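You operate a simulated robot arm through the tools that you are given. There is no shell and no other tool.

Carry out the task below with a simulated two-armed robot. There is one attempt and no reset: what you move stays moved.

Task
Shut the dust drawer, set the gap and brush the small mushroom clean.
Fine: the small one of the two on the mat; drawer shut before you crank; stem up, gap dial on its size; leave it in the box, lid shut. What is to be rubbed or washed off counts as gone when no trace of it is left.

It is judged by the outcome, as a careful person would: the job done as asked, and still so three seconds after it is handed in. It fails if anything else is knocked over, pushed out of place, dropped, spilled or broken. A push-on lid holds only when it is set on centred and level and pressed home; a screw cap is set on level and turned clockwise until tight.

Robot
Two 7-joint arms with two-finger parallel grippers on one trunk that stands fixed in place. Base frame: the origin is at the foot of the trunk, x ahead of it, y to its left, z up; the work surface is at about z = 784. Lengths are in mm, angles in rad, forces in N, time in s.
The left shoulder is at [80, 131, 947], the right one opposite. With the tool pointing down near the work surface each hand reaches from about 400 to 860 mm from the base axis, measured 20 degrees to its own side. Payload 1.57 kg a hand.
The tool frame of a hand sits at the grasp point between the pads (the TCP): z along the fingers, y along the line on which they close. The tips reach 30 mm beyond it. The gripper opens to 110 mm. The fingers are 24 mm wide and 12 mm thick; the gripper's body (48 by 112 mm) begins 78 mm behind the TCP.
Orientation is that of the tool frame in the base frame, as [roll, pitch, yaw] about the fixed x, y, z axes, in that order (R = Rz(yaw) Ry(pitch) Rx(roll)). With the fingers straight down and closing along the base's y, the tool's x points along the base's -x, its y along +y and its z along -z.

Tools
- The arms move only by the tool send_rows. It takes "left_deltas", "right_deltas" or both (then of equal length, played together; a hand with none holds still); each is a list of rows, each a list of 6 numbers: the shift along the base's x, y, z in mm, then the turn, a rotation vector about the base's x, y, z in rad. In form: [[dx, dy, dz, wx, wy, wz], ...]. A call has 1 to 20 rows; each row shifts and turns the commanded pose from where the row before left it. "left_hand" and "right_hand" are, for a hand that has rows, the finger opening in mm, from 0 to 110, set as the call begins (left out, the last holds). Each row takes 0.2 s and may step no farther than 50 mm and 0.15 rad from the row before; otherwise, or with a gripper value out of range, the whole call is refused. A pose out of reach is approached as far as the arm can. The call stops where the force on the tool passes 90 N (or 10 N more than at its start, if that is more) or the arm is blocked; 0.2 s more then pass. Each finger travels about 108 mm/s and halts on what it meets, pressing with about 40 N; the grip force reading is that of the motor and also rises with nothing between the fingers. The clock runs only during rows and for 0.2 s after the last one: add rows that do not move to give the fingers time. The reply holds the time, the measured pose of the TCP, the force on the tool along the base axes, the opening and the grip force, in the units named above and with some noise, with the torque about the TCP (base axes, N m) and any sound that the robot's microphone picked up.
- Cameras (640 x 400 px; columns grow to the right, rows downward): "scene" is now at [-55.1, -25.7, 1416.6]; the picture's right is [-0.29, -0.96, 0.00], its down [-0.57, 0.18, -0.80] and it looks along [0.77, -0.23, -0.60] (base axes); focal length 335 px, centre (320, 200). "left" rides on the left gripper at [70, -16, -141] in its tool frame; the picture's right is [0.23, 0.97, 0.00], its down [-0.85, 0.20, -0.48] and it looks along [-0.47, 0.11, 0.88] (tool axes); focal length 222 px, centre (320, 200). "right" rides on the right gripper at [70, 16, -141] in its tool frame; the picture's right is [-0.23, 0.97, 0.00], its down [-0.86, -0.20, -0.48] and it looks along [-0.47, -0.11, 0.88] (tool axes); focal length 222 px, centre (320, 200). There is no depth. A picture from a camera that has moved, and an enlarged one, comes with that camera's place and axes in the base frame and with its lens.
- grab_frame(camera): a new picture of that camera. It takes no simulated time.
- head_to(pan, tilt): turns the head with the scene camera to pan (to the left, within 1.902 rad either way) and tilt (down, from -0.506 to 1.204), counted from straight ahead of the robot. It gives what a move gives.
- enlarge(camera, box): a new picture of the part [left, top, right, bottom] of that camera's present view, enlarged. It takes no simulated time.
- finish_job(): hands the job in; it is judged then, once.

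Nothing tells you positions but the pictures and the camera data. Unless the task says otherwise, let go and move clear before handing in.

The tools are called after "Call:" by a JSON object that holds its "method" and its "body". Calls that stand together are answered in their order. send_rows: Moves the arms, as the interface text tells. Its arguments: {"type":"object","properties":{"left_deltas":{"type":"array"},"left_hand":{"type":"number"},"right_deltas":{"type":"array"},"right_hand":{"type":"number"}},"required":[]} The other tools are called the same way: head_to (pan, tilt) turns the head that bears the scene camera; grab_frame (camera) takes a picture; enlarge (camera, box) takes an enlarged picture of a part of a camera's view; finish_job () hands the job in.

At the start:

```text
time_s: 0.0
left_position: [564.2, -95.0, 1132.6]
left_tool_rot: [3.142, 0.0, 3.141]
left_force: [-1.0, 0.3, 0.0]
left_torque: [0.02, 0.02, 0.02]
left_gripper_width: 109.9
left_gripper_force: 0.0
right_position: [464.0, -495.4, 1161.3]
right_tool_rot: [3.141, 0.001, 3.141]
right_force: [-0.9, -0.2, -0.7]
right_torque: [-0.03, 0.02, 0.01]
right_gripper_width: 109.9
right_gripper_force: 0.2
head pan, tilt: [-0.298, 0.641]
```

scene: 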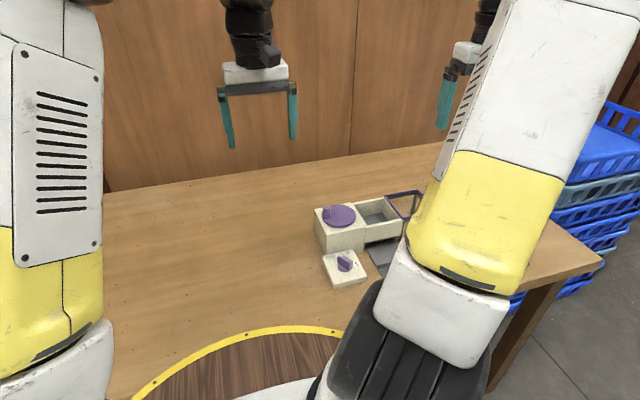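
right: 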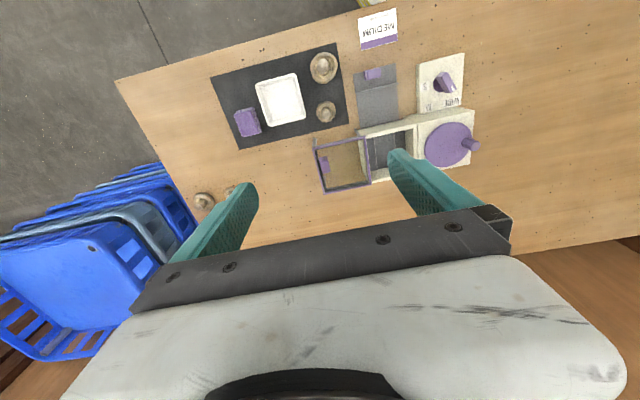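
left: 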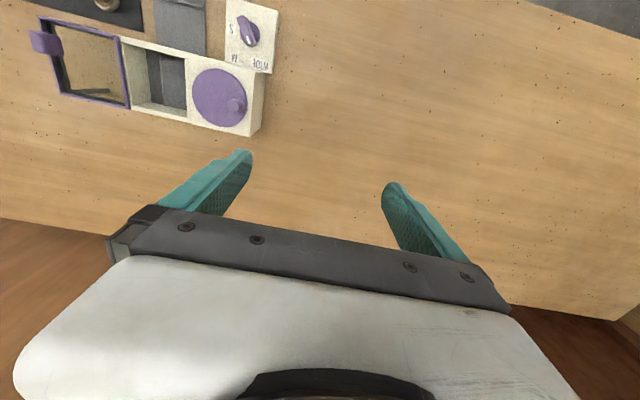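

I see a small machine: a box with an open lid, a crank disc, a dial block, a drawer (grey) and a mat with mushrooms. I'll look closer before moving anything.

Call:
{"method": "enlarge", "body": {"camera": "right", "box": [200, 0, 500, 200]}}

Call:
{"method": "enlarge", "body": {"camera": "left", "box": [0, 0, 300, 150]}}

Call:
{"method": "enlarge", "body": {"camera": "scene", "box": [300, 170, 440, 300]}}

```text
2.00 times, centred on (350, 100) of right
camera zoom: at [395.2, -479.7, 1303.5], right [0.23, 0.97, 0.0], down [0.86, -0.2, 0.48], along [0.47, -0.11, -0.88], focal length 444 px, centre (260, 400)
```

zoom: 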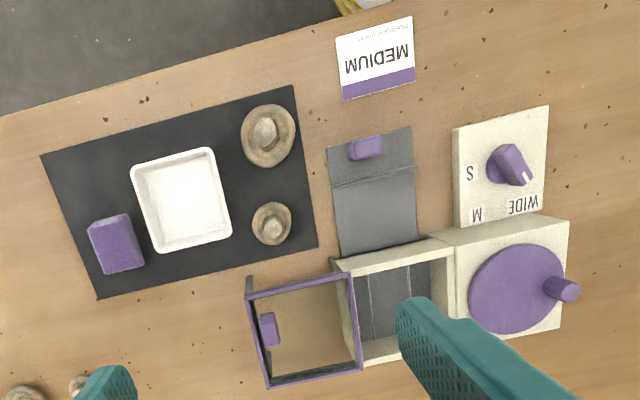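

```text
2.13 times, centred on (150, 75) of left
camera zoom: at [495.3, -112.0, 1274.4], right [-0.23, 0.97, 0.0], down [0.85, 0.2, 0.48], along [0.47, 0.11, -0.88], focal length 474 px, centre (683, 467)
```

zoom: 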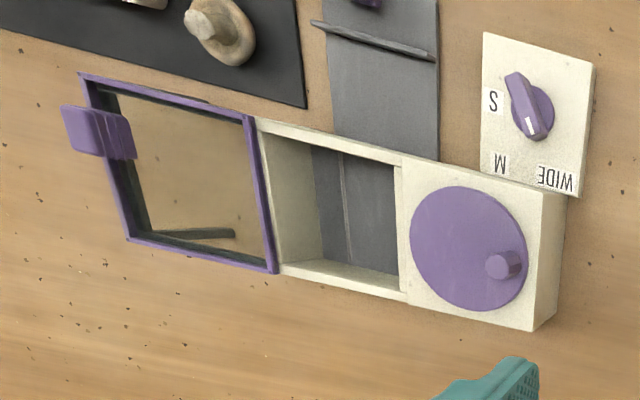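

```text
3.08 times, centred on (370, 235) of scene
camera zoom: at [-55.1, -25.7, 1416.6], right [-0.29, -0.96, 0.0], down [-0.57, 0.18, -0.8], along [0.77, -0.23, -0.6], focal length 1031 px, centre (166, 92)
```

zoom: 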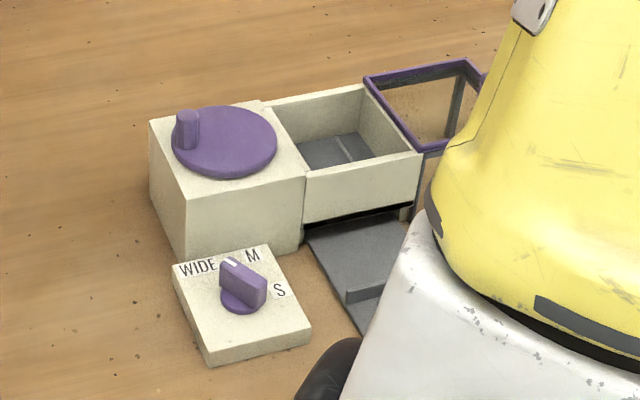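

I'll read the card and inspect the mat and the other mushrooms more closely.

Call:
{"method": "enlarge", "body": {"camera": "right", "box": [340, 0, 420, 55]}}

Call:
{"method": "enlarge", "body": {"camera": "right", "box": [290, 40, 390, 150]}}

Call:
{"method": "enlarge", "body": {"camera": "right", "box": [300, 110, 500, 210]}}

Call:
{"method": "enlarge", "body": {"camera": "right", "box": [180, 150, 300, 230]}}

Call:
{"method": "enlarge", "body": {"camera": "right", "box": [400, 40, 490, 120]}}

```text
7.27 times, centred on (380, 28) of right
camera zoom: at [395.2, -479.7, 1303.5], right [0.23, 0.97, 0.0], down [0.86, -0.2, 0.48], along [0.47, -0.11, -0.88], focal length 1615 px, centre (-116, 1454)
```

zoom: 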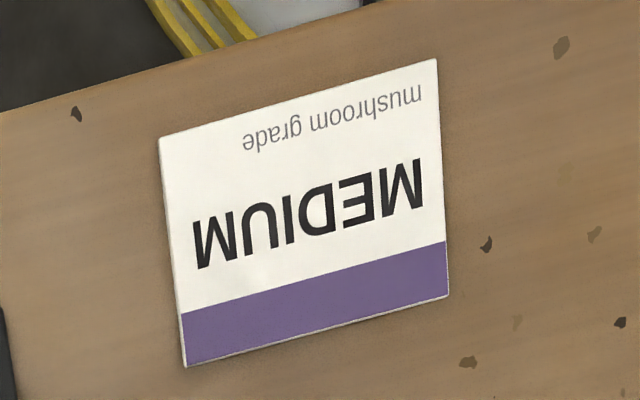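

```text
3.64 times, centred on (340, 95) of right
camera zoom: at [395.2, -479.7, 1303.5], right [0.23, 0.97, 0.0], down [0.86, -0.2, 0.48], along [0.47, -0.11, -0.88], focal length 808 px, centre (247, 582)
```

zoom: 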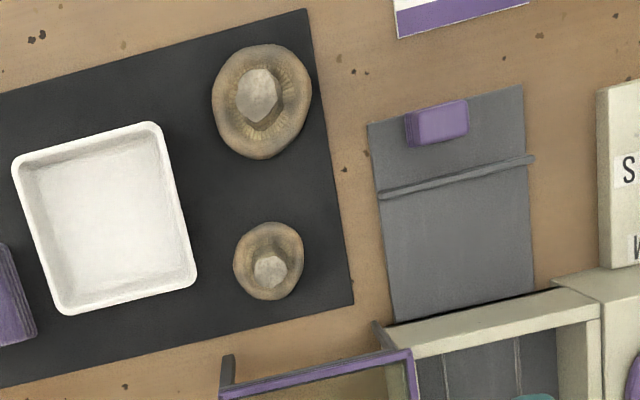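

```text
3.20 times, centred on (400, 160) of right
camera zoom: at [395.2, -479.7, 1303.5], right [0.23, 0.97, 0.0], down [0.86, -0.2, 0.48], along [0.47, -0.11, -0.88], focal length 711 px, centre (64, 328)
```

zoom: 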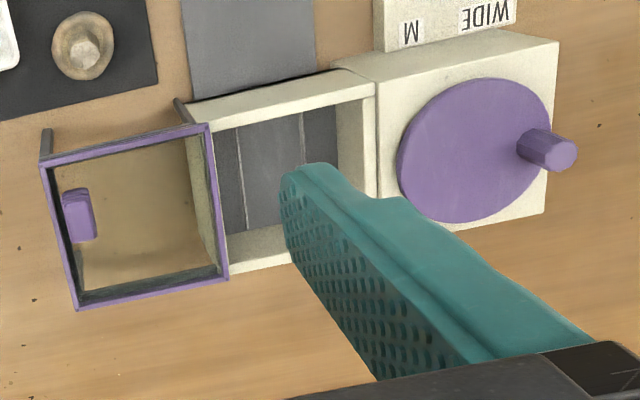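

```text
5.00 times, centred on (240, 190) of right
camera zoom: at [395.2, -479.7, 1303.5], right [0.23, 0.97, 0.0], down [0.86, -0.2, 0.48], along [0.47, -0.11, -0.88], focal length 1111 px, centre (720, 250)
```

zoom: 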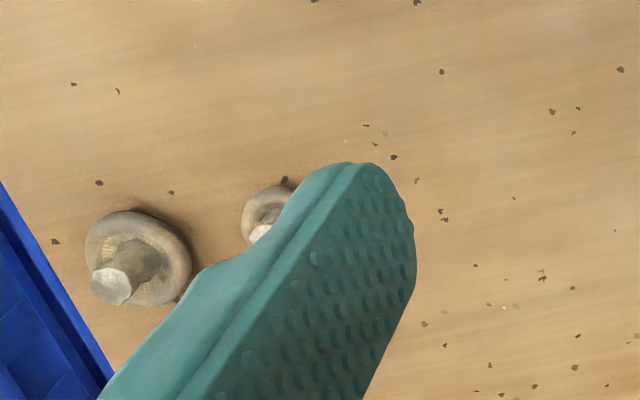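

```text
5.00 times, centred on (445, 80) of right
camera zoom: at [395.2, -479.7, 1303.5], right [0.23, 0.97, 0.0], down [0.86, -0.2, 0.48], along [0.47, -0.11, -0.88], focal length 1111 px, centre (-305, 800)
```

zoom: 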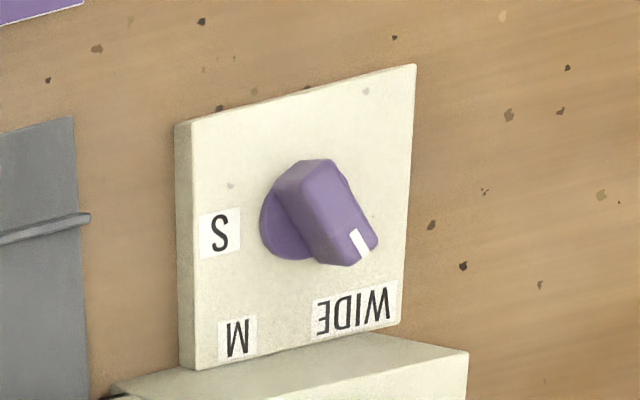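

The task card by the mat reads "mushroom grade MEDIUM", and the dial (S / M / WIDE) is currently on WIDE. I'll retract the left arm a bit and bring the right wrist camera closer over the station for better geometry.

Call:
{"method": "send_rows", "body": {"left_deltas": [[0, 40, 0, 0, 0, 0], [0, 40, 0, 0, 0, 0], [0, 40, 0, 0, 0, 0], [0, 40, 0, 0, 0, 0], [0, 40, 0, 0, 0, 0], [0, 0, 0, 0, 0, 0]], "right_deltas": [[0, 35, -20, 0, 0, 0], [0, 35, -20, 0, 0, 0], [-10, 35, -20, 0, 0, 0], [-10, 35, -20, 0, 0, 0], [-10, 25, -20, 0, 0, 0], [0, 0, 0, 0, 0, 0]]}}

```text
time_s: 1.4
left_position: [563.0, 106.2, 1132.7]
left_tool_rot: [-3.141, 0.002, -3.141]
left_force: [-0.4, 0.4, 0.2]
left_torque: [0.03, -0.02, -0.01]
left_gripper_width: 110.1
left_gripper_force: 0.1
right_position: [435.6, -330.5, 1062.7]
right_tool_rot: [-3.141, 0.001, 3.141]
right_force: [-0.3, -0.5, 1.0]
right_torque: [0.03, -0.03, -0.03]
right_gripper_width: 110.0
right_gripper_force: 0.1
head pan, tilt: [-0.298, 0.641]
```

I'll look from the new right wrist pose and from the scene camera.

Call:
{"method": "grab_frame", "body": {"camera": "right"}}

Call:
{"method": "grab_frame", "body": {"camera": "scene"}}

Call:
{"method": "grab_frame", "body": {"camera": "left"}}

```text
taken
camera right: at [365.8, -314.7, 1203.9], right [0.23, 0.97, 0.0], down [0.86, -0.2, 0.48], along [0.47, -0.11, -0.88], focal length 222 px, centre (320, 200)
```

right: 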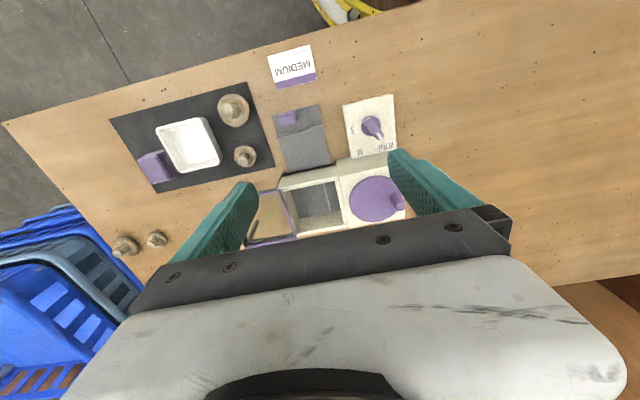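

```text
taken
```

scene: 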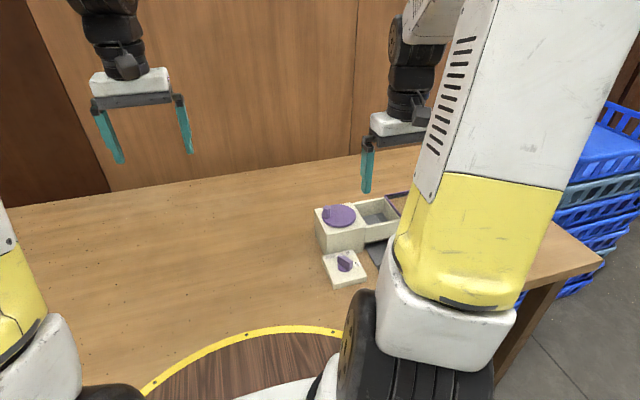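

```text
taken
camera left: at [494.3, 89.8, 1274.4], right [-0.23, 0.97, 0.0], down [0.85, 0.2, 0.48], along [0.47, 0.11, -0.88], focal length 222 px, centre (320, 200)
```

left: 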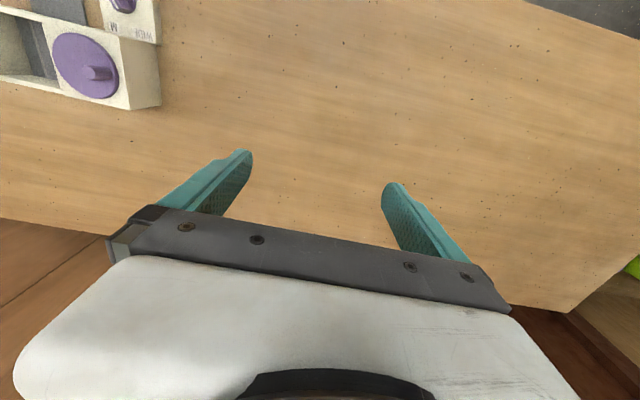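

Zooming in from this pose for precise measurements.

Call:
{"method": "enlarge", "body": {"camera": "right", "box": [240, 80, 420, 250]}}

Call:
{"method": "enlarge", "body": {"camera": "right", "box": [100, 70, 280, 200]}}

Call:
{"method": "enlarge", "body": {"camera": "right", "box": [330, 80, 410, 160]}}

Call:
{"method": "enlarge", "body": {"camera": "right", "box": [100, 200, 200, 270]}}

```text
2.35 times, centred on (330, 165) of right
camera zoom: at [365.8, -314.7, 1203.9], right [0.23, 0.97, 0.0], down [0.86, -0.2, 0.48], along [0.47, -0.11, -0.88], focal length 523 px, centre (296, 282)
```

zoom: 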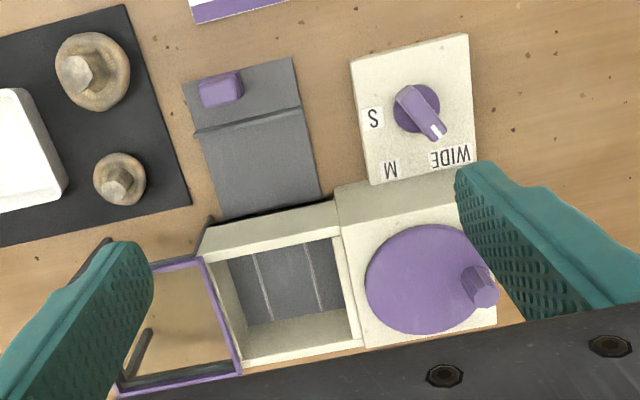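

```text
3.08 times, centred on (190, 135) of right
camera zoom: at [365.8, -314.7, 1203.9], right [0.23, 0.97, 0.0], down [0.86, -0.2, 0.48], along [0.47, -0.11, -0.88], focal length 684 px, centre (720, 400)
```

zoom: 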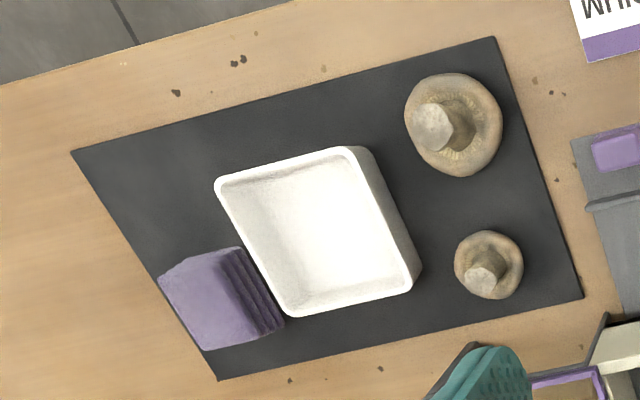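

```text
5.00 times, centred on (370, 120) of right
camera zoom: at [365.8, -314.7, 1203.9], right [0.23, 0.97, 0.0], down [0.86, -0.2, 0.48], along [0.47, -0.11, -0.88], focal length 1111 px, centre (70, 600)
```

zoom: 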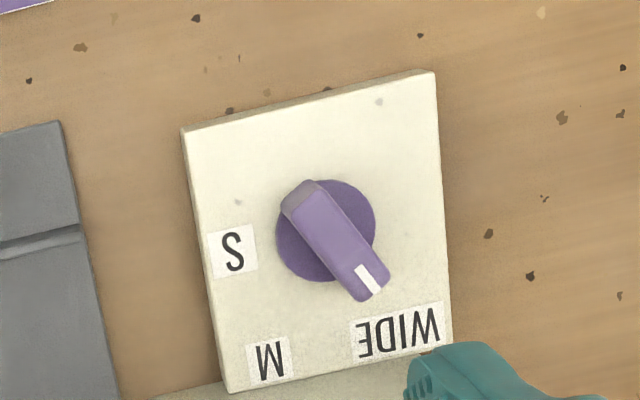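

```text
5.71 times, centred on (150, 235) of right
camera zoom: at [365.8, -314.7, 1203.9], right [0.23, 0.97, 0.0], down [0.86, -0.2, 0.48], along [0.47, -0.11, -0.88], focal length 1269 px, centre (1291, 0)
```

zoom: 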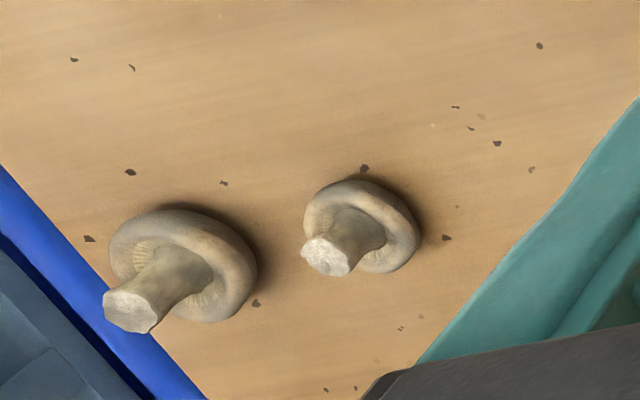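

The machine is axis-aligned: crank housing about x 512–616, y −317…−215, top z≈862; box well next to it (y −417…−317); the "lid" frame sits beside it at about the same height on dark posts. I need a close view of the lid, box and crank, so I'll bring the camera nearer.

Call:
{"method": "send_rows", "body": {"right_deltas": [[10, -35, -20, 0, 0, 0], [10, -35, -20, 0, 0, 0], [10, -35, -20, 0, 0, 0], [0, -35, -10, 0, 0, 0], [0, 0, 0, 0, 0, 0]]}}

Call:
{"method": "grab_frame", "body": {"camera": "right"}}

```text
time_s: 2.6
left_position: [564.0, 105.0, 1133.1]
left_tool_rot: [3.141, -0.001, -3.141]
left_force: [-0.4, -0.8, 0.2]
left_torque: [0.02, 0.01, 0.02]
left_gripper_width: 109.9
left_gripper_force: 0.0
right_position: [463.7, -471.4, 990.6]
right_tool_rot: [-3.141, 0.001, -3.141]
right_force: [-0.5, 0.3, 0.5]
right_torque: [0.01, -0.01, -0.01]
right_gripper_width: 110.0
right_gripper_force: 0.0
head pan, tilt: [-0.298, 0.641]
```

```text
taken
camera right: at [395.4, -455.2, 1133.9], right [0.23, 0.97, 0.0], down [0.86, -0.2, 0.48], along [0.47, -0.11, -0.88], focal length 222 px, centre (320, 200)
```

right: 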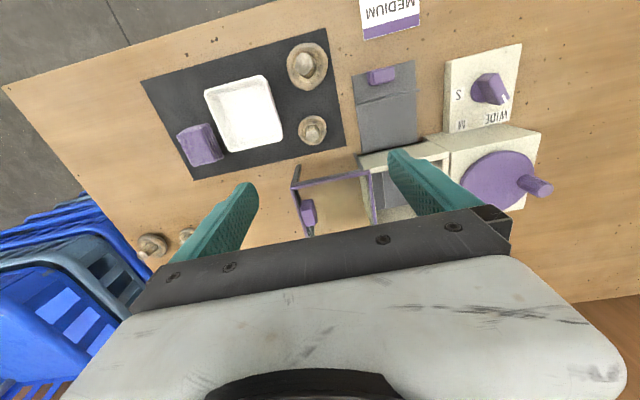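

Call:
{"method": "enlarge", "body": {"camera": "right", "box": [270, 120, 430, 240]}}

Call:
{"method": "enlarge", "body": {"camera": "right", "box": [430, 110, 570, 220]}}

Call:
{"method": "enlarge", "body": {"camera": "scene", "box": [310, 180, 430, 290]}}

```text
3.33 times, centred on (350, 180) of right
camera zoom: at [395.4, -455.2, 1133.9], right [0.23, 0.97, 0.0], down [0.86, -0.2, 0.48], along [0.47, -0.11, -0.88], focal length 740 px, centre (220, 267)
```

zoom: 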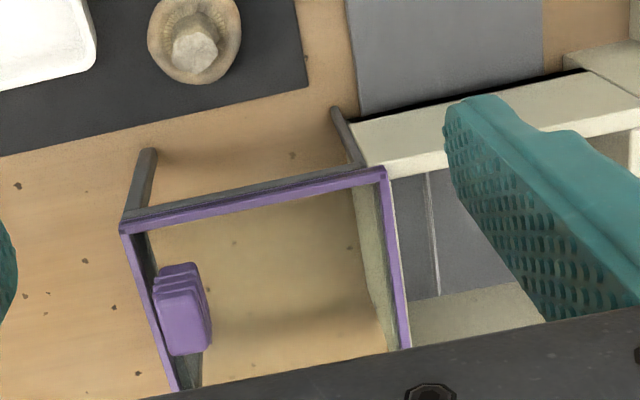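

```text
3.64 times, centred on (500, 165) of right
camera zoom: at [395.4, -455.2, 1133.9], right [0.23, 0.97, 0.0], down [0.86, -0.2, 0.48], along [0.47, -0.11, -0.88], focal length 808 px, centre (-334, 327)
```

zoom: 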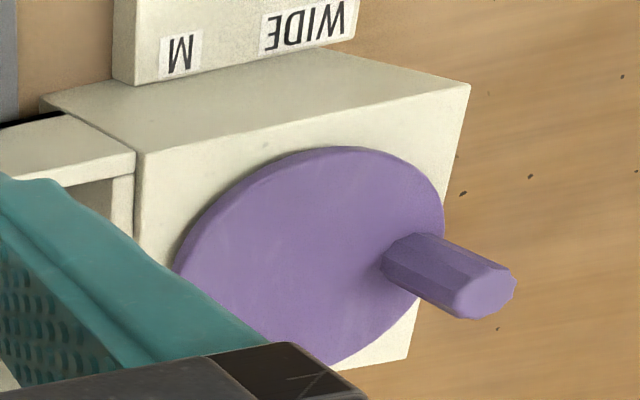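

```text
3.64 times, centred on (370, 235) of scene
camera zoom: at [-55.1, -25.6, 1416.6], right [-0.29, -0.96, 0.0], down [-0.57, 0.18, -0.8], along [0.77, -0.24, -0.6], focal length 1218 px, centre (138, 73)
```

zoom: 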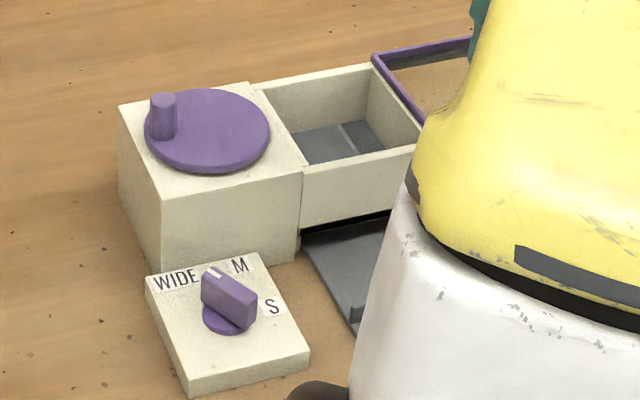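

The lid is a sliding pane with a ridged purple handle on rails (slides toward +y over the well). First the drawer: I'll close the right gripper and position in front of (robot side of) the drawer's purple handle, high, and look.

Call:
{"method": "send_rows", "body": {"right_deltas": [[-25, 30, 0, 0, 0, 0], [-25, 30, 0, 0, 0, 0], [-25, 35, -10, 0, 0, 0], [-15, 0, -40, 0, 0, 0], [0, 0, -30, 0, 0, 0], [0, 0, 0, 0, 0, 0], [0, 0, 0, 0, 0, 0]], "right_hand": 0}}

Call:
{"method": "grab_frame", "body": {"camera": "right"}}

Call:
{"method": "enlarge", "body": {"camera": "right", "box": [240, 120, 400, 240]}}

```text
time_s: 4.2
left_position: [562.8, 104.8, 1132.5]
left_tool_rot: [-3.141, 0.001, 3.141]
left_force: [0.7, 0.1, 0.2]
left_torque: [0.0, -0.01, -0.01]
left_gripper_width: 110.1
left_gripper_force: 0.1
right_position: [373.3, -376.3, 911.0]
right_tool_rot: [-3.141, -0.001, -3.14]
right_force: [0.4, -0.5, -0.4]
right_torque: [-0.01, 0.0, 0.02]
right_gripper_width: 0.1
right_gripper_force: 21.6
head pan, tilt: [-0.298, 0.641]
```

```text
taken
camera right: at [304.1, -360.7, 1054.0], right [0.23, 0.97, 0.0], down [0.86, -0.2, 0.48], along [0.47, -0.11, -0.88], focal length 222 px, centre (320, 200)
```

right: 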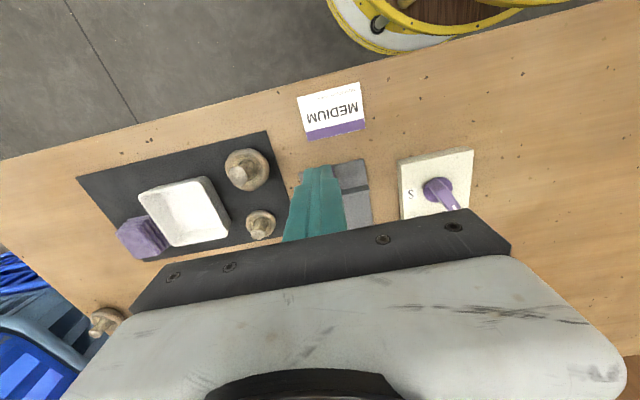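

```text
3.33 times, centred on (320, 180) of right
camera zoom: at [304.1, -360.7, 1054.0], right [0.23, 0.97, 0.0], down [0.86, -0.2, 0.48], along [0.47, -0.11, -0.88], focal length 740 px, centre (320, 267)
```

zoom: 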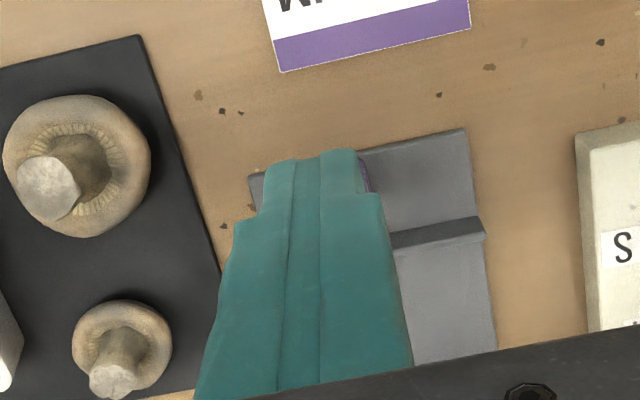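

The drawer tongue's near edge is at x≈402, centred at y≈−370. I descend in front of it with closed fingers and push toward +x.

Call:
{"method": "send_rows", "body": {"right_deltas": [[0, 0, -40, 0, 0, 0], [0, 2, -35, 0, 0, 0], [0, 0, -12, 0, 0, 0], [0, 0, 0, 0, 0, 0]]}}

Call:
{"method": "grab_frame", "body": {"camera": "right"}}

Call:
{"method": "grab_frame", "body": {"camera": "scene"}}

```text
time_s: 5.2
left_position: [562.6, 105.9, 1131.2]
left_tool_rot: [-3.14, 0.001, 3.141]
left_force: [-0.3, -0.4, 0.6]
left_torque: [0.01, -0.02, -0.01]
left_gripper_width: 110.0
left_gripper_force: 0.1
right_position: [372.6, -373.8, 824.4]
right_tool_rot: [3.141, 0.001, 3.141]
right_force: [0.2, 0.0, 0.3]
right_torque: [0.02, -0.01, 0.01]
right_gripper_width: 0.0
right_gripper_force: 21.6
head pan, tilt: [-0.298, 0.641]
```

```text
taken
camera right: at [303.6, -357.7, 966.9], right [0.23, 0.97, 0.0], down [0.86, -0.2, 0.48], along [0.47, -0.11, -0.88], focal length 222 px, centre (320, 200)
```

right: 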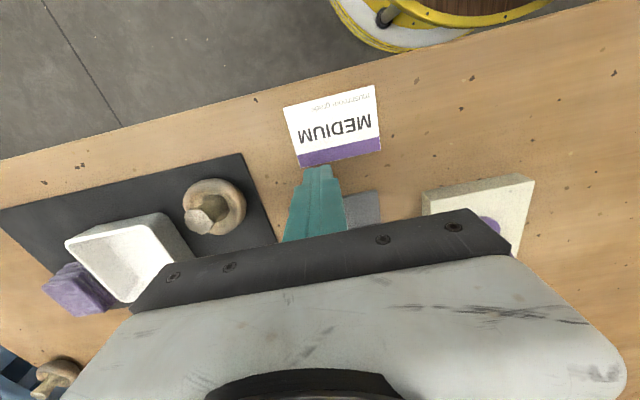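

```text
taken
```

scene: 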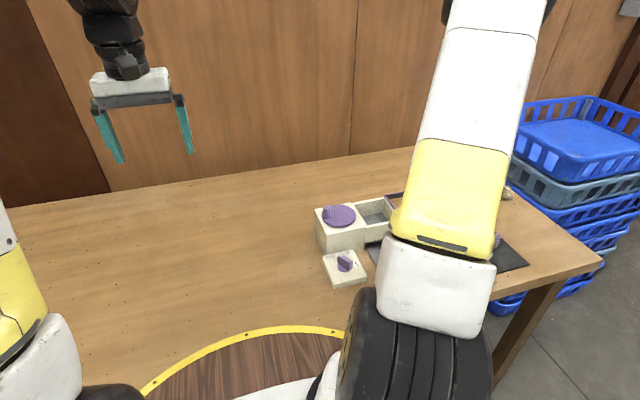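

The card lies just under/behind the fingertips, so I stay above it (tips at z≈794) and only push forward.

Call:
{"method": "send_rows", "body": {"right_deltas": [[10, 0, 0, 0, 0, 0], [10, 0, 0, 0, 0, 0], [10, 0, 0, 0, 0, 0], [10, 0, 0, 0, 0, 0], [10, 0, 0, 0, 0, 0], [10, 0, 0, 0, 0, 0], [0, 0, 0, 0, 0, 0]]}}

Call:
{"method": "enlarge", "body": {"camera": "right", "box": [240, 100, 440, 240]}}

Call:
{"method": "enlarge", "body": {"camera": "scene", "box": [310, 180, 430, 290]}}

```text
time_s: 6.8
left_position: [562.8, 105.0, 1132.6]
left_tool_rot: [3.141, 0.002, -3.141]
left_force: [-0.4, -0.3, -1.0]
left_torque: [0.0, -0.03, 0.02]
left_gripper_width: 109.9
left_gripper_force: 0.0
right_position: [434.0, -376.3, 825.1]
right_tool_rot: [-3.142, 0.0, -3.14]
right_force: [-0.1, 0.3, -0.1]
right_torque: [-0.01, 0.03, -0.01]
right_gripper_width: 0.0
right_gripper_force: 21.4
head pan, tilt: [-0.298, 0.641]
```

```text
2.86 times, centred on (340, 170) of right
camera zoom: at [364.8, -359.4, 966.8], right [0.23, 0.97, 0.0], down [0.86, -0.2, 0.48], along [0.47, -0.11, -0.88], focal length 635 px, centre (263, 286)
```

zoom: 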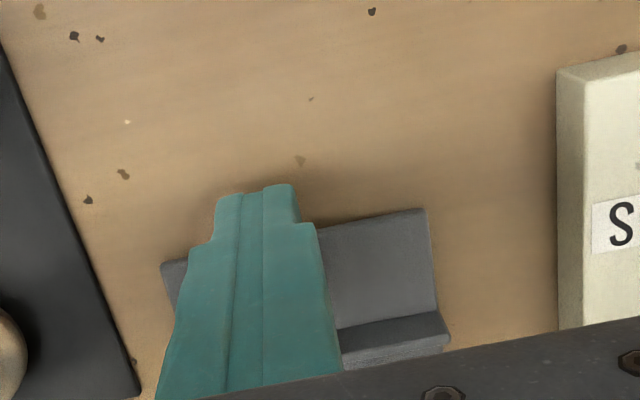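

```text
3.64 times, centred on (370, 235) of scene
camera zoom: at [-55.1, -25.7, 1416.6], right [-0.29, -0.96, 0.0], down [-0.57, 0.18, -0.8], along [0.77, -0.23, -0.6], focal length 1218 px, centre (138, 73)
```

zoom: 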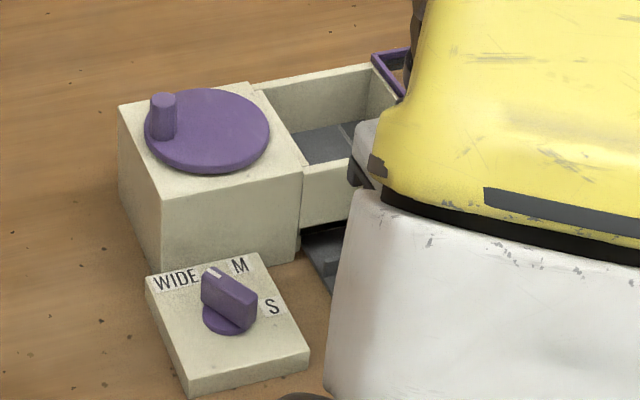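

The drawer slides freely. Continue until it stops.

Call:
{"method": "send_rows", "body": {"right_deltas": [[8, 0, 0, 0, 0, 0], [8, 0, 0, 0, 0, 0], [8, 0, 0, 0, 0, 0], [6, 0, 0, 0, 0, 0], [5, 0, 0, 0, 0, 0], [4, 0, 0, 0, 0, 0], [4, 0, 0, 0, 0, 0], [0, 0, 0, 0, 0, 0]]}}

Call:
{"method": "enlarge", "body": {"camera": "right", "box": [240, 100, 440, 240]}}

Call:
{"method": "enlarge", "body": {"camera": "scene", "box": [310, 180, 430, 290]}}

```text
time_s: 8.2
left_position: [561.1, 106.7, 1133.0]
left_tool_rot: [3.141, 0.004, -3.138]
left_force: [-0.6, -0.2, 0.0]
left_torque: [0.01, -0.04, 0.0]
left_gripper_width: 110.2
left_gripper_force: 0.0
right_position: [455.6, -374.9, 822.9]
right_tool_rot: [3.137, -0.035, 3.131]
right_force: [-30.9, 0.3, 40.3]
right_torque: [-0.65, -0.66, 0.01]
right_gripper_width: 0.0
right_gripper_force: 21.5
head pan, tilt: [-0.298, 0.641]
stopped in row 6 (right hand): the force on the tool passed its limit at 95 N (the readings are from after the stop); the commanded pose is now the measured one
```

```text
2.86 times, centred on (340, 170) of right
camera zoom: at [392.1, -358.6, 968.3], right [0.24, 0.97, 0.0], down [0.87, -0.21, 0.45], along [0.43, -0.11, -0.89], focal length 635 px, centre (263, 286)
```

zoom: 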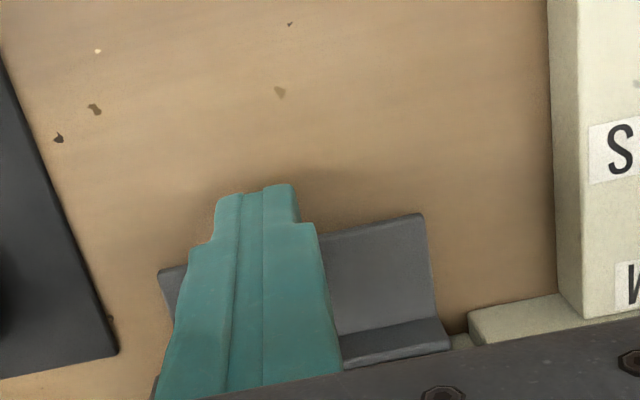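

```text
3.64 times, centred on (370, 235) of scene
camera zoom: at [-57.4, -24.9, 1416.5], right [-0.29, -0.96, 0.0], down [-0.57, 0.17, -0.8], along [0.77, -0.24, -0.6], focal length 1218 px, centre (138, 73)
```

zoom: 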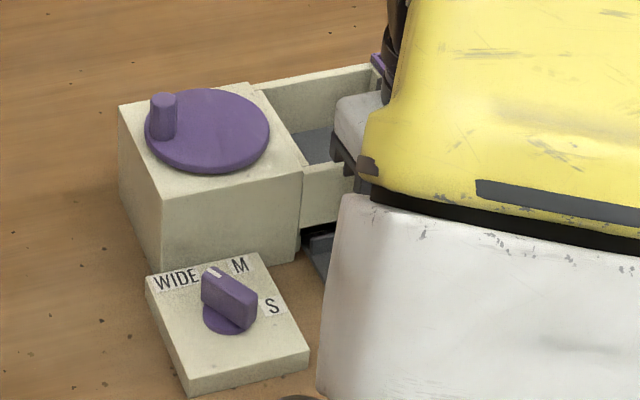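

It stopped hard; I'll back off slightly, rise, and check whether the drawer is fully shut.

Call:
{"method": "send_rows", "body": {"right_deltas": [[-8, 0, 0, 0, 0, 0], [0, 0, 0, 0, 0, 0], [0, 0, 40, 0, 0, 0], [-20, 0, 40, 0, 0, 0], [-30, 0, 40, 0, 0, 0], [-30, 0, 20, 0, 0, 0], [0, 0, 0, 0, 0, 0]]}}

Call:
{"method": "grab_frame", "body": {"camera": "right"}}

Call:
{"method": "enlarge", "body": {"camera": "scene", "box": [310, 180, 430, 290]}}

```text
time_s: 9.8
left_position: [562.9, 106.5, 1132.3]
left_tool_rot: [3.141, -0.001, -3.141]
left_force: [-0.8, -0.3, -0.4]
left_torque: [-0.02, 0.02, 0.02]
left_gripper_width: 109.8
left_gripper_force: 0.1
right_position: [370.3, -373.6, 963.6]
right_tool_rot: [3.136, -0.027, 3.137]
right_force: [0.0, 0.8, 0.7]
right_torque: [0.0, 0.0, 0.0]
right_gripper_width: 0.0
right_gripper_force: 21.3
head pan, tilt: [-0.298, 0.641]
```

```text
taken
camera right: at [306.1, -358.0, 1107.0], right [0.23, 0.97, 0.0], down [0.87, -0.21, 0.45], along [0.44, -0.11, -0.89], focal length 222 px, centre (320, 200)
```

right: 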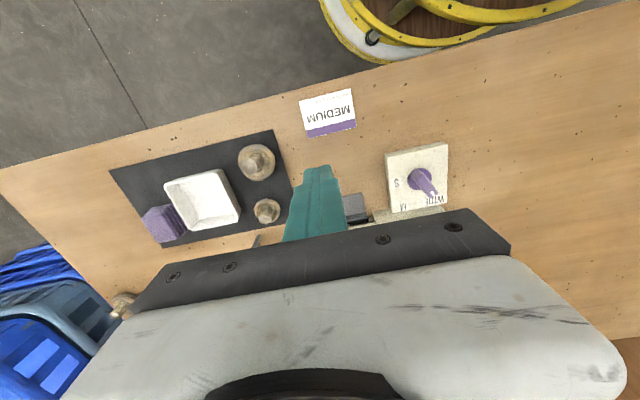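

```text
3.64 times, centred on (370, 235) of scene
camera zoom: at [-55.1, -25.6, 1416.6], right [-0.29, -0.96, 0.0], down [-0.57, 0.18, -0.8], along [0.77, -0.24, -0.6], focal length 1218 px, centre (138, 73)
```

zoom: 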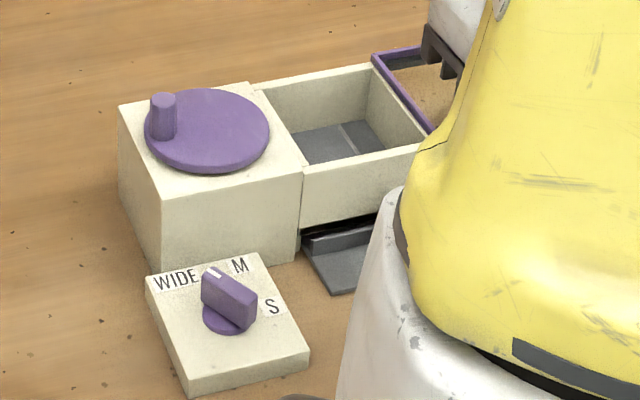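

Call:
{"method": "send_rows", "body": {"right_deltas": [[20, 20, 30, -0.005, -0.027, 0.004], [20, 20, 30, 0, 0, 0], [20, 0, 30, 0, 0, 0], [0, 0, 10, 0, 0, 0], [0, 0, 0, 0, 0, 0]], "right_hand": 60}}

Call:
{"method": "enlarge", "body": {"camera": "right", "box": [220, 80, 420, 220]}}

Call:
{"method": "enlarge", "body": {"camera": "scene", "box": [310, 180, 430, 290]}}

```text
time_s: 11.0
left_position: [562.2, 106.3, 1131.5]
left_tool_rot: [-3.141, 0.0, -3.14]
left_force: [-0.3, 0.1, 0.1]
left_torque: [-0.02, -0.03, 0.03]
left_gripper_width: 109.8
left_gripper_force: 0.0
right_position: [431.0, -332.0, 1060.7]
right_tool_rot: [3.14, -0.002, 3.139]
right_force: [-0.2, 0.0, 1.1]
right_torque: [0.03, -0.01, 0.02]
right_gripper_width: 60.0
right_gripper_force: 0.0
head pan, tilt: [-0.298, 0.641]
```

```text
2.86 times, centred on (320, 150) of right
camera zoom: at [362.8, -316.2, 1203.3], right [0.23, 0.97, 0.0], down [0.86, -0.2, 0.48], along [0.46, -0.11, -0.88], focal length 635 px, centre (320, 343)
```

zoom: 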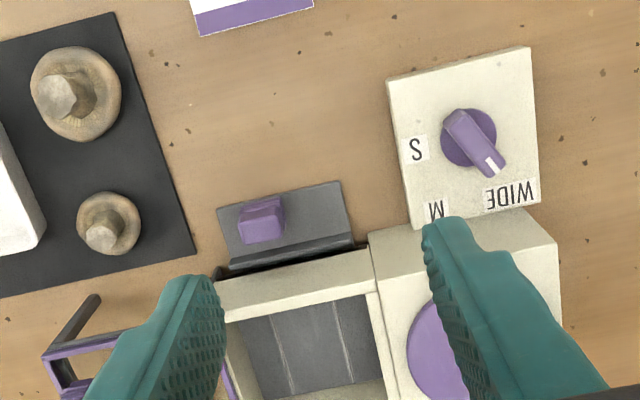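

```text
3.64 times, centred on (370, 235) of scene
camera zoom: at [-55.1, -25.6, 1416.6], right [-0.29, -0.96, 0.0], down [-0.57, 0.18, -0.8], along [0.77, -0.23, -0.6], focal length 1218 px, centre (138, 73)
```

zoom: 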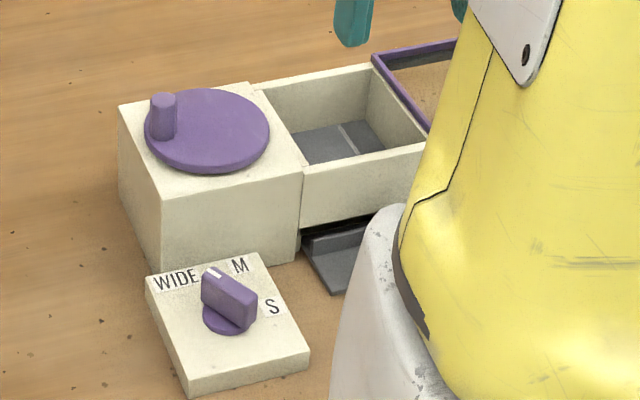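

Call:
{"method": "enlarge", "body": {"camera": "right", "box": [280, 130, 360, 190]}}

Call:
{"method": "enlarge", "body": {"camera": "scene", "box": [355, 220, 415, 270]}}

```text
6.67 times, centred on (320, 160) of right
camera zoom: at [362.8, -316.2, 1203.3], right [0.23, 0.97, 0.0], down [0.86, -0.2, 0.48], along [0.46, -0.11, -0.88], focal length 1481 px, centre (320, 467)
```

zoom: 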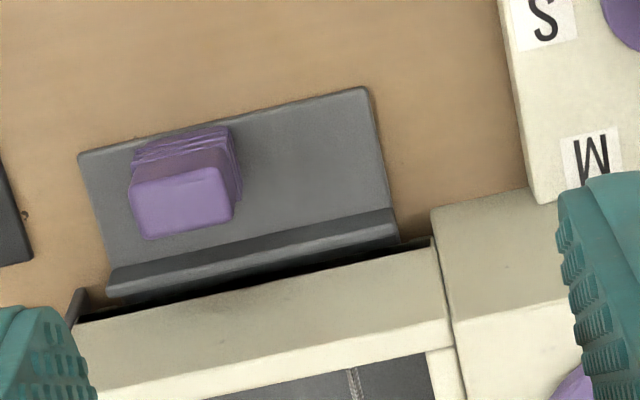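

```text
8.00 times, centred on (385, 245) of scene
camera zoom: at [-55.1, -25.6, 1416.6], right [-0.29, -0.96, 0.0], down [-0.57, 0.18, -0.8], along [0.77, -0.23, -0.6], focal length 2680 px, centre (-200, -160)
```

zoom: 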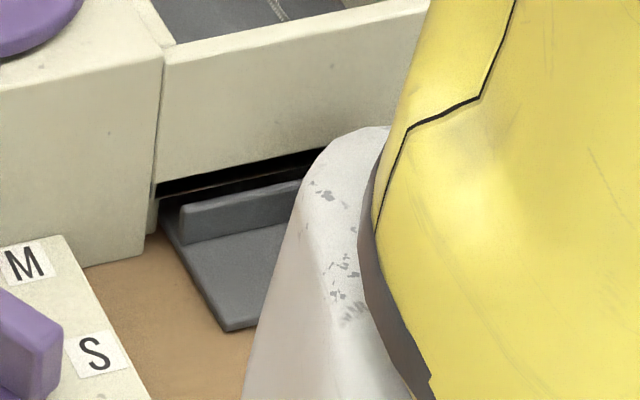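

The drawer front is still about 7 mm from flush; the tips were pressing down on the drawer tongue. I'll push the handle again with the tips a bit higher.

Call:
{"method": "send_rows", "body": {"right_deltas": [[0, -25, -40, 0, 0, 0], [3, -24, -45, 0, 0, 0], [0, 0, -50, 0, 0, 0], [0, 0, -50, 0, 0, 0], [0, 0, -40, 0, 0, 0], [0, 0, 0, 0, 0, 0]], "right_hand": 0}}

Call:
{"method": "grab_frame", "body": {"camera": "right"}}

```text
refused: row 2 steps farther than a row can; nothing moved
```

```text
taken
camera right: at [362.8, -316.2, 1203.3], right [0.23, 0.97, 0.0], down [0.86, -0.2, 0.48], along [0.46, -0.11, -0.88], focal length 222 px, centre (320, 200)
```

right: 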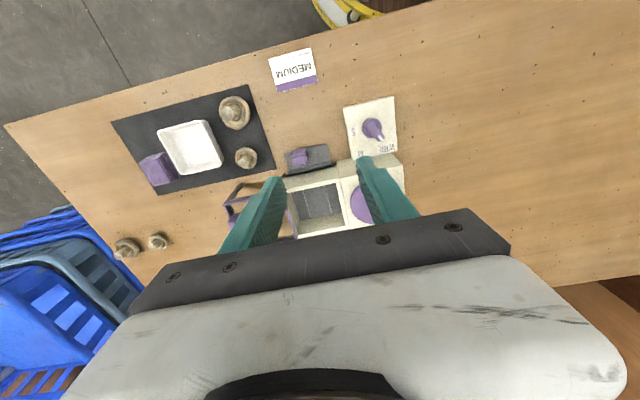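

The step was too large; splitting it into smaller rows.

Call:
{"method": "send_rows", "body": {"right_deltas": [[0, -25, -35, 0, 0, 0], [3, -24, -35, 0, 0, 0], [0, 0, -45, 0, 0, 0], [0, 0, -45, 0, 0, 0], [0, 0, -45, 0, 0, 0], [0, 0, -25, 0, 0, 0], [0, 0, 0, 0, 0, 0]], "right_hand": 0}}

Call:
{"method": "enlarge", "body": {"camera": "right", "box": [240, 100, 440, 240]}}

```text
time_s: 12.6
left_position: [563.5, 105.6, 1132.8]
left_tool_rot: [3.139, 0.0, 3.141]
left_force: [-0.1, 1.0, 0.1]
left_torque: [0.03, -0.02, -0.01]
left_gripper_width: 110.2
left_gripper_force: 0.0
right_position: [433.4, -381.3, 831.1]
right_tool_rot: [3.139, -0.002, 3.14]
right_force: [-0.1, 0.7, 0.7]
right_torque: [-0.01, 0.03, 0.0]
right_gripper_width: 0.0
right_gripper_force: 21.6
head pan, tilt: [-0.298, 0.641]
```

```text
2.86 times, centred on (340, 170) of right
camera zoom: at [365.6, -365.5, 974.6], right [0.23, 0.97, 0.0], down [0.86, -0.2, 0.48], along [0.46, -0.11, -0.88], focal length 635 px, centre (263, 286)
```

zoom: 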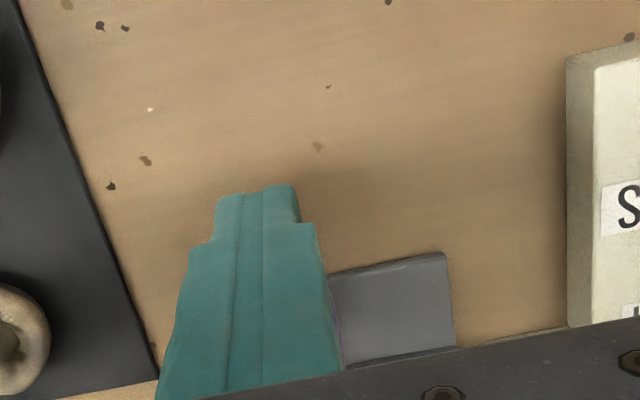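

Call:
{"method": "send_rows", "body": {"right_deltas": [[8, 0, 0, 0, 0, 0], [8, 0, 0, 0, 0, 0], [4, 0, 0, 0, 0, 0], [3, 0, 0, 0, 0, 0], [3, 0, 0, 0, 0, 0], [3, 0, 0, 0, 0, 0], [3, 0, 0, 0, 0, 0], [3, 0, 0, 0, 0, 0], [0, 0, 0, 0, 0, 0]]}}

Call:
{"method": "enlarge", "body": {"camera": "right", "box": [240, 100, 440, 240]}}

```text
time_s: 14.6
left_position: [560.3, 106.5, 1133.1]
left_tool_rot: [3.142, 0.002, -3.14]
left_force: [0.3, 0.7, 0.6]
left_torque: [0.01, 0.02, 0.02]
left_gripper_width: 110.1
left_gripper_force: 0.1
right_position: [457.1, -381.8, 832.1]
right_tool_rot: [3.133, -0.026, 3.136]
right_force: [-75.1, -4.5, 30.4]
right_torque: [-0.01, -0.26, 0.11]
right_gripper_width: 0.0
right_gripper_force: 21.0
head pan, tilt: [-0.298, 0.641]
```

```text
2.86 times, centred on (340, 170) of right
camera zoom: at [391.9, -367.0, 975.9], right [0.23, 0.97, 0.0], down [0.87, -0.21, 0.45], along [0.44, -0.1, -0.89], focal length 635 px, centre (263, 286)
```

zoom: 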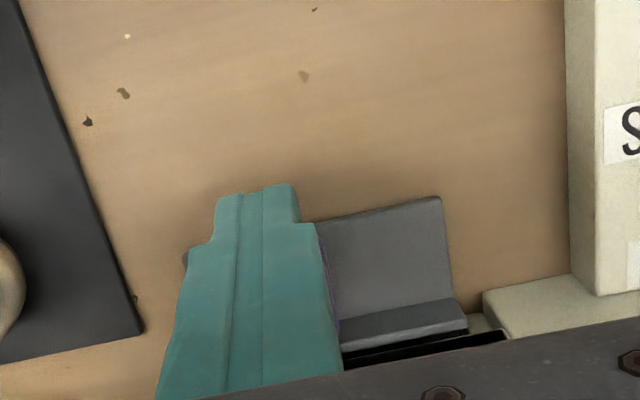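

The drawer hits a firm end stop (75 N, no motion beyond ~63 mm of travel). I'll back off and take a low-angle look at the drawer front to verify it's shut.

Call:
{"method": "send_rows", "body": {"right_deltas": [[-8, 0, 0, 0, 0, 0], [-10, 0, 5, -0.006, -0.026, 0.005], [-15, 0, 40, 0, -0.1, 0], [-20, 0, 40, 0, -0.14, 0], [-20, 10, 30, 0, -0.14, 0], [-20, 10, 10, 0, -0.14, 0], [0, 0, 0, 0, 0, 0]]}}

Call:
{"method": "grab_frame", "body": {"camera": "right"}}

```text
time_s: 16.2
left_position: [563.2, 103.5, 1132.6]
left_tool_rot: [3.14, -0.001, 3.141]
left_force: [1.2, -0.1, 0.6]
left_torque: [0.03, 0.03, -0.03]
left_gripper_width: 110.0
left_gripper_force: 0.1
right_position: [390.5, -361.2, 960.3]
right_tool_rot: [-3.136, 0.549, -3.105]
right_force: [-6.4, -8.8, -1.3]
right_torque: [0.71, -0.61, 0.39]
right_gripper_width: 0.2
right_gripper_force: 21.4
right hand out of reach, approached as far as the arm can: row 6
head pan, tilt: [-0.298, 0.641]
```

```text
taken
camera right: at [258.8, -349.9, 1046.4], right [0.16, 0.98, 0.11], down [0.49, -0.18, 0.85], along [0.86, -0.08, -0.51], focal length 222 px, centre (320, 200)
```

right: 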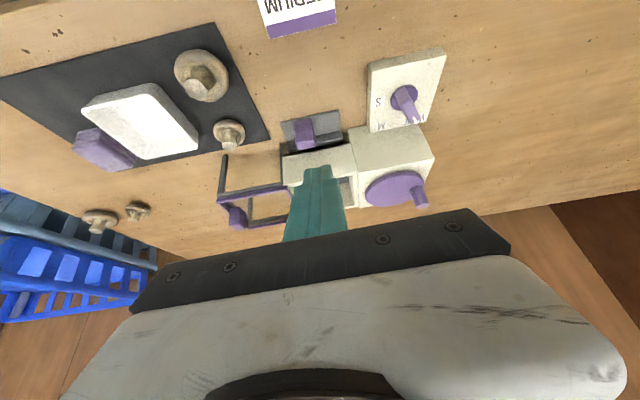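

Call:
{"method": "enlarge", "body": {"camera": "right", "box": [270, 90, 370, 190]}}

Call:
{"method": "enlarge", "body": {"camera": "right", "box": [200, 80, 450, 240]}}

```text
4.00 times, centred on (320, 140) of right
camera zoom: at [258.8, -349.9, 1046.4], right [0.16, 0.98, 0.11], down [0.49, -0.18, 0.85], along [0.86, -0.08, -0.51], focal length 888 px, centre (320, 440)
```

zoom: 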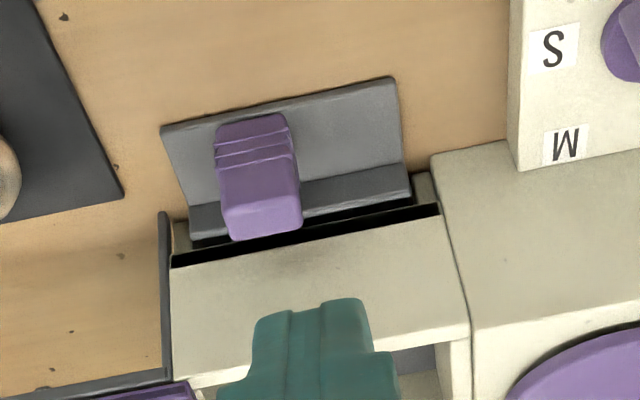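

```text
2.50 times, centred on (325, 160) of right
camera zoom: at [258.8, -349.9, 1046.4], right [0.16, 0.98, 0.11], down [0.49, -0.18, 0.85], along [0.86, -0.08, -0.51], focal length 555 px, centre (308, 300)
```

zoom: 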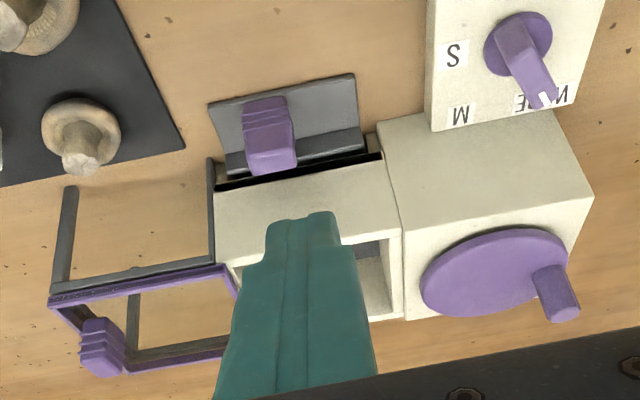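

The drawer front sits against the jambs – it's shut. Next the dial: knob at about (457, −246), bar top z≈825, pointing ~27° toward WIDE. I'll return the tool to vertical and go above the knob.

Call:
{"method": "send_rows", "body": {"right_deltas": [[15, 28, 10, 0, 0.14, 0], [15, 28, 10, 0, 0.14, 0], [15, 28, 0, 0, 0.13, 0], [20, 28, 0, 0, 0.11, 0], [0, 0, 0, 0, 0, 0]], "right_hand": 44}}

Call:
{"method": "grab_frame", "body": {"camera": "right"}}

```text
time_s: 17.4
left_position: [562.5, 106.5, 1132.3]
left_tool_rot: [-3.141, 0.0, -3.139]
left_force: [0.4, -0.1, -0.1]
left_torque: [-0.01, -0.01, -0.01]
left_gripper_width: 110.0
left_gripper_force: 0.1
right_position: [451.6, -257.4, 981.7]
right_tool_rot: [-3.137, 0.024, -3.139]
right_force: [0.7, -0.5, -0.6]
right_torque: [-0.04, 0.01, 0.0]
right_gripper_width: 44.2
right_gripper_force: 0.1
head pan, tilt: [-0.298, 0.641]
```

```text
taken
camera right: at [378.3, -240.3, 1122.6], right [0.22, 0.97, 0.0], down [0.84, -0.19, 0.5], along [0.49, -0.11, -0.87], focal length 222 px, centre (320, 200)
```

right: 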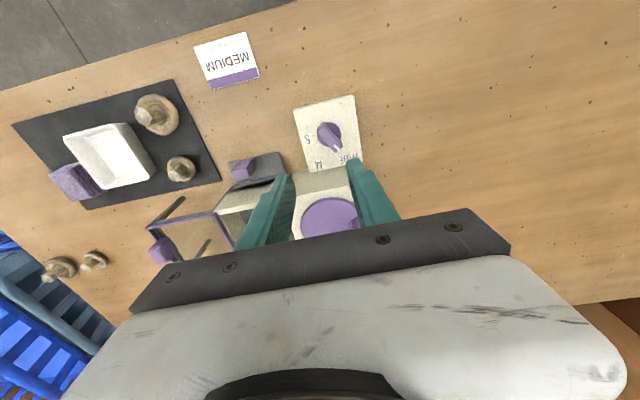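

Call:
{"method": "enlarge", "body": {"camera": "right", "box": [280, 90, 380, 180]}}

```text
4.44 times, centred on (330, 135) of right
camera zoom: at [378.3, -240.3, 1122.6], right [0.22, 0.97, 0.0], down [0.84, -0.19, 0.5], along [0.49, -0.11, -0.87], focal length 987 px, centre (276, 489)
```

zoom: 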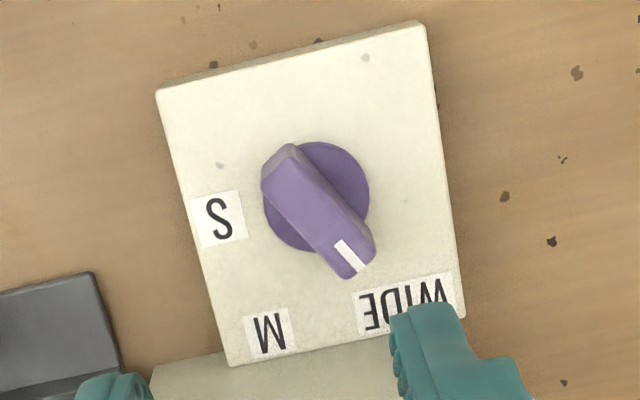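

Call:
{"method": "send_rows", "body": {"right_deltas": [[3, 6, -20, 0.004, 0.024, 0.12], [2.9, 6.4, -30, 0, 0, 0.12], [0, 0, -30, 0, 0, 0.12], [0, 0, -22, 0, 0, 0.118], [0, 0, 0, 0, 0, 0]]}}

Call:
{"method": "grab_frame", "body": {"camera": "right"}}

Call:
{"method": "enlarge", "body": {"camera": "scene", "box": [310, 180, 430, 290]}}

```text
time_s: 18.6
left_position: [564.0, 105.5, 1132.7]
left_tool_rot: [3.142, -0.001, -3.141]
left_force: [0.3, 0.1, -0.1]
left_torque: [0.01, 0.0, -0.01]
left_gripper_width: 109.9
left_gripper_force: 0.0
right_position: [455.5, -246.7, 878.2]
right_tool_rot: [-3.141, -0.001, -2.657]
right_force: [-0.4, 0.1, -0.7]
right_torque: [-0.02, 0.02, -0.03]
right_gripper_width: 43.9
right_gripper_force: 0.1
head pan, tilt: [-0.298, 0.641]
```

```text
taken
camera right: at [386.9, -264.3, 1020.2], right [-0.25, 0.97, 0.0], down [0.85, 0.22, 0.48], along [0.46, 0.12, -0.88], focal length 222 px, centre (320, 200)
```

right: 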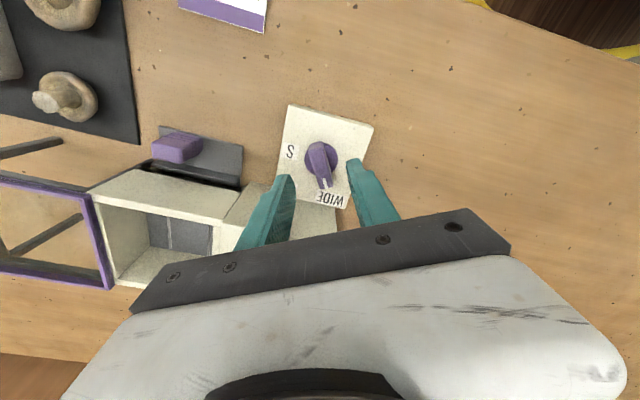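

```text
3.64 times, centred on (370, 235) of scene
camera zoom: at [-55.1, -25.6, 1416.6], right [-0.29, -0.96, 0.0], down [-0.57, 0.18, -0.8], along [0.77, -0.23, -0.6], focal length 1218 px, centre (138, 73)
```

zoom: 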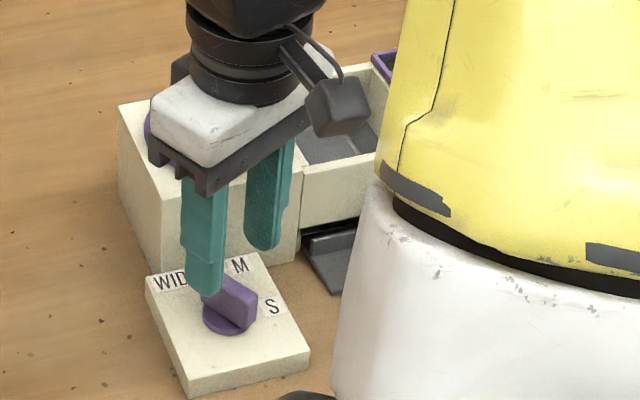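

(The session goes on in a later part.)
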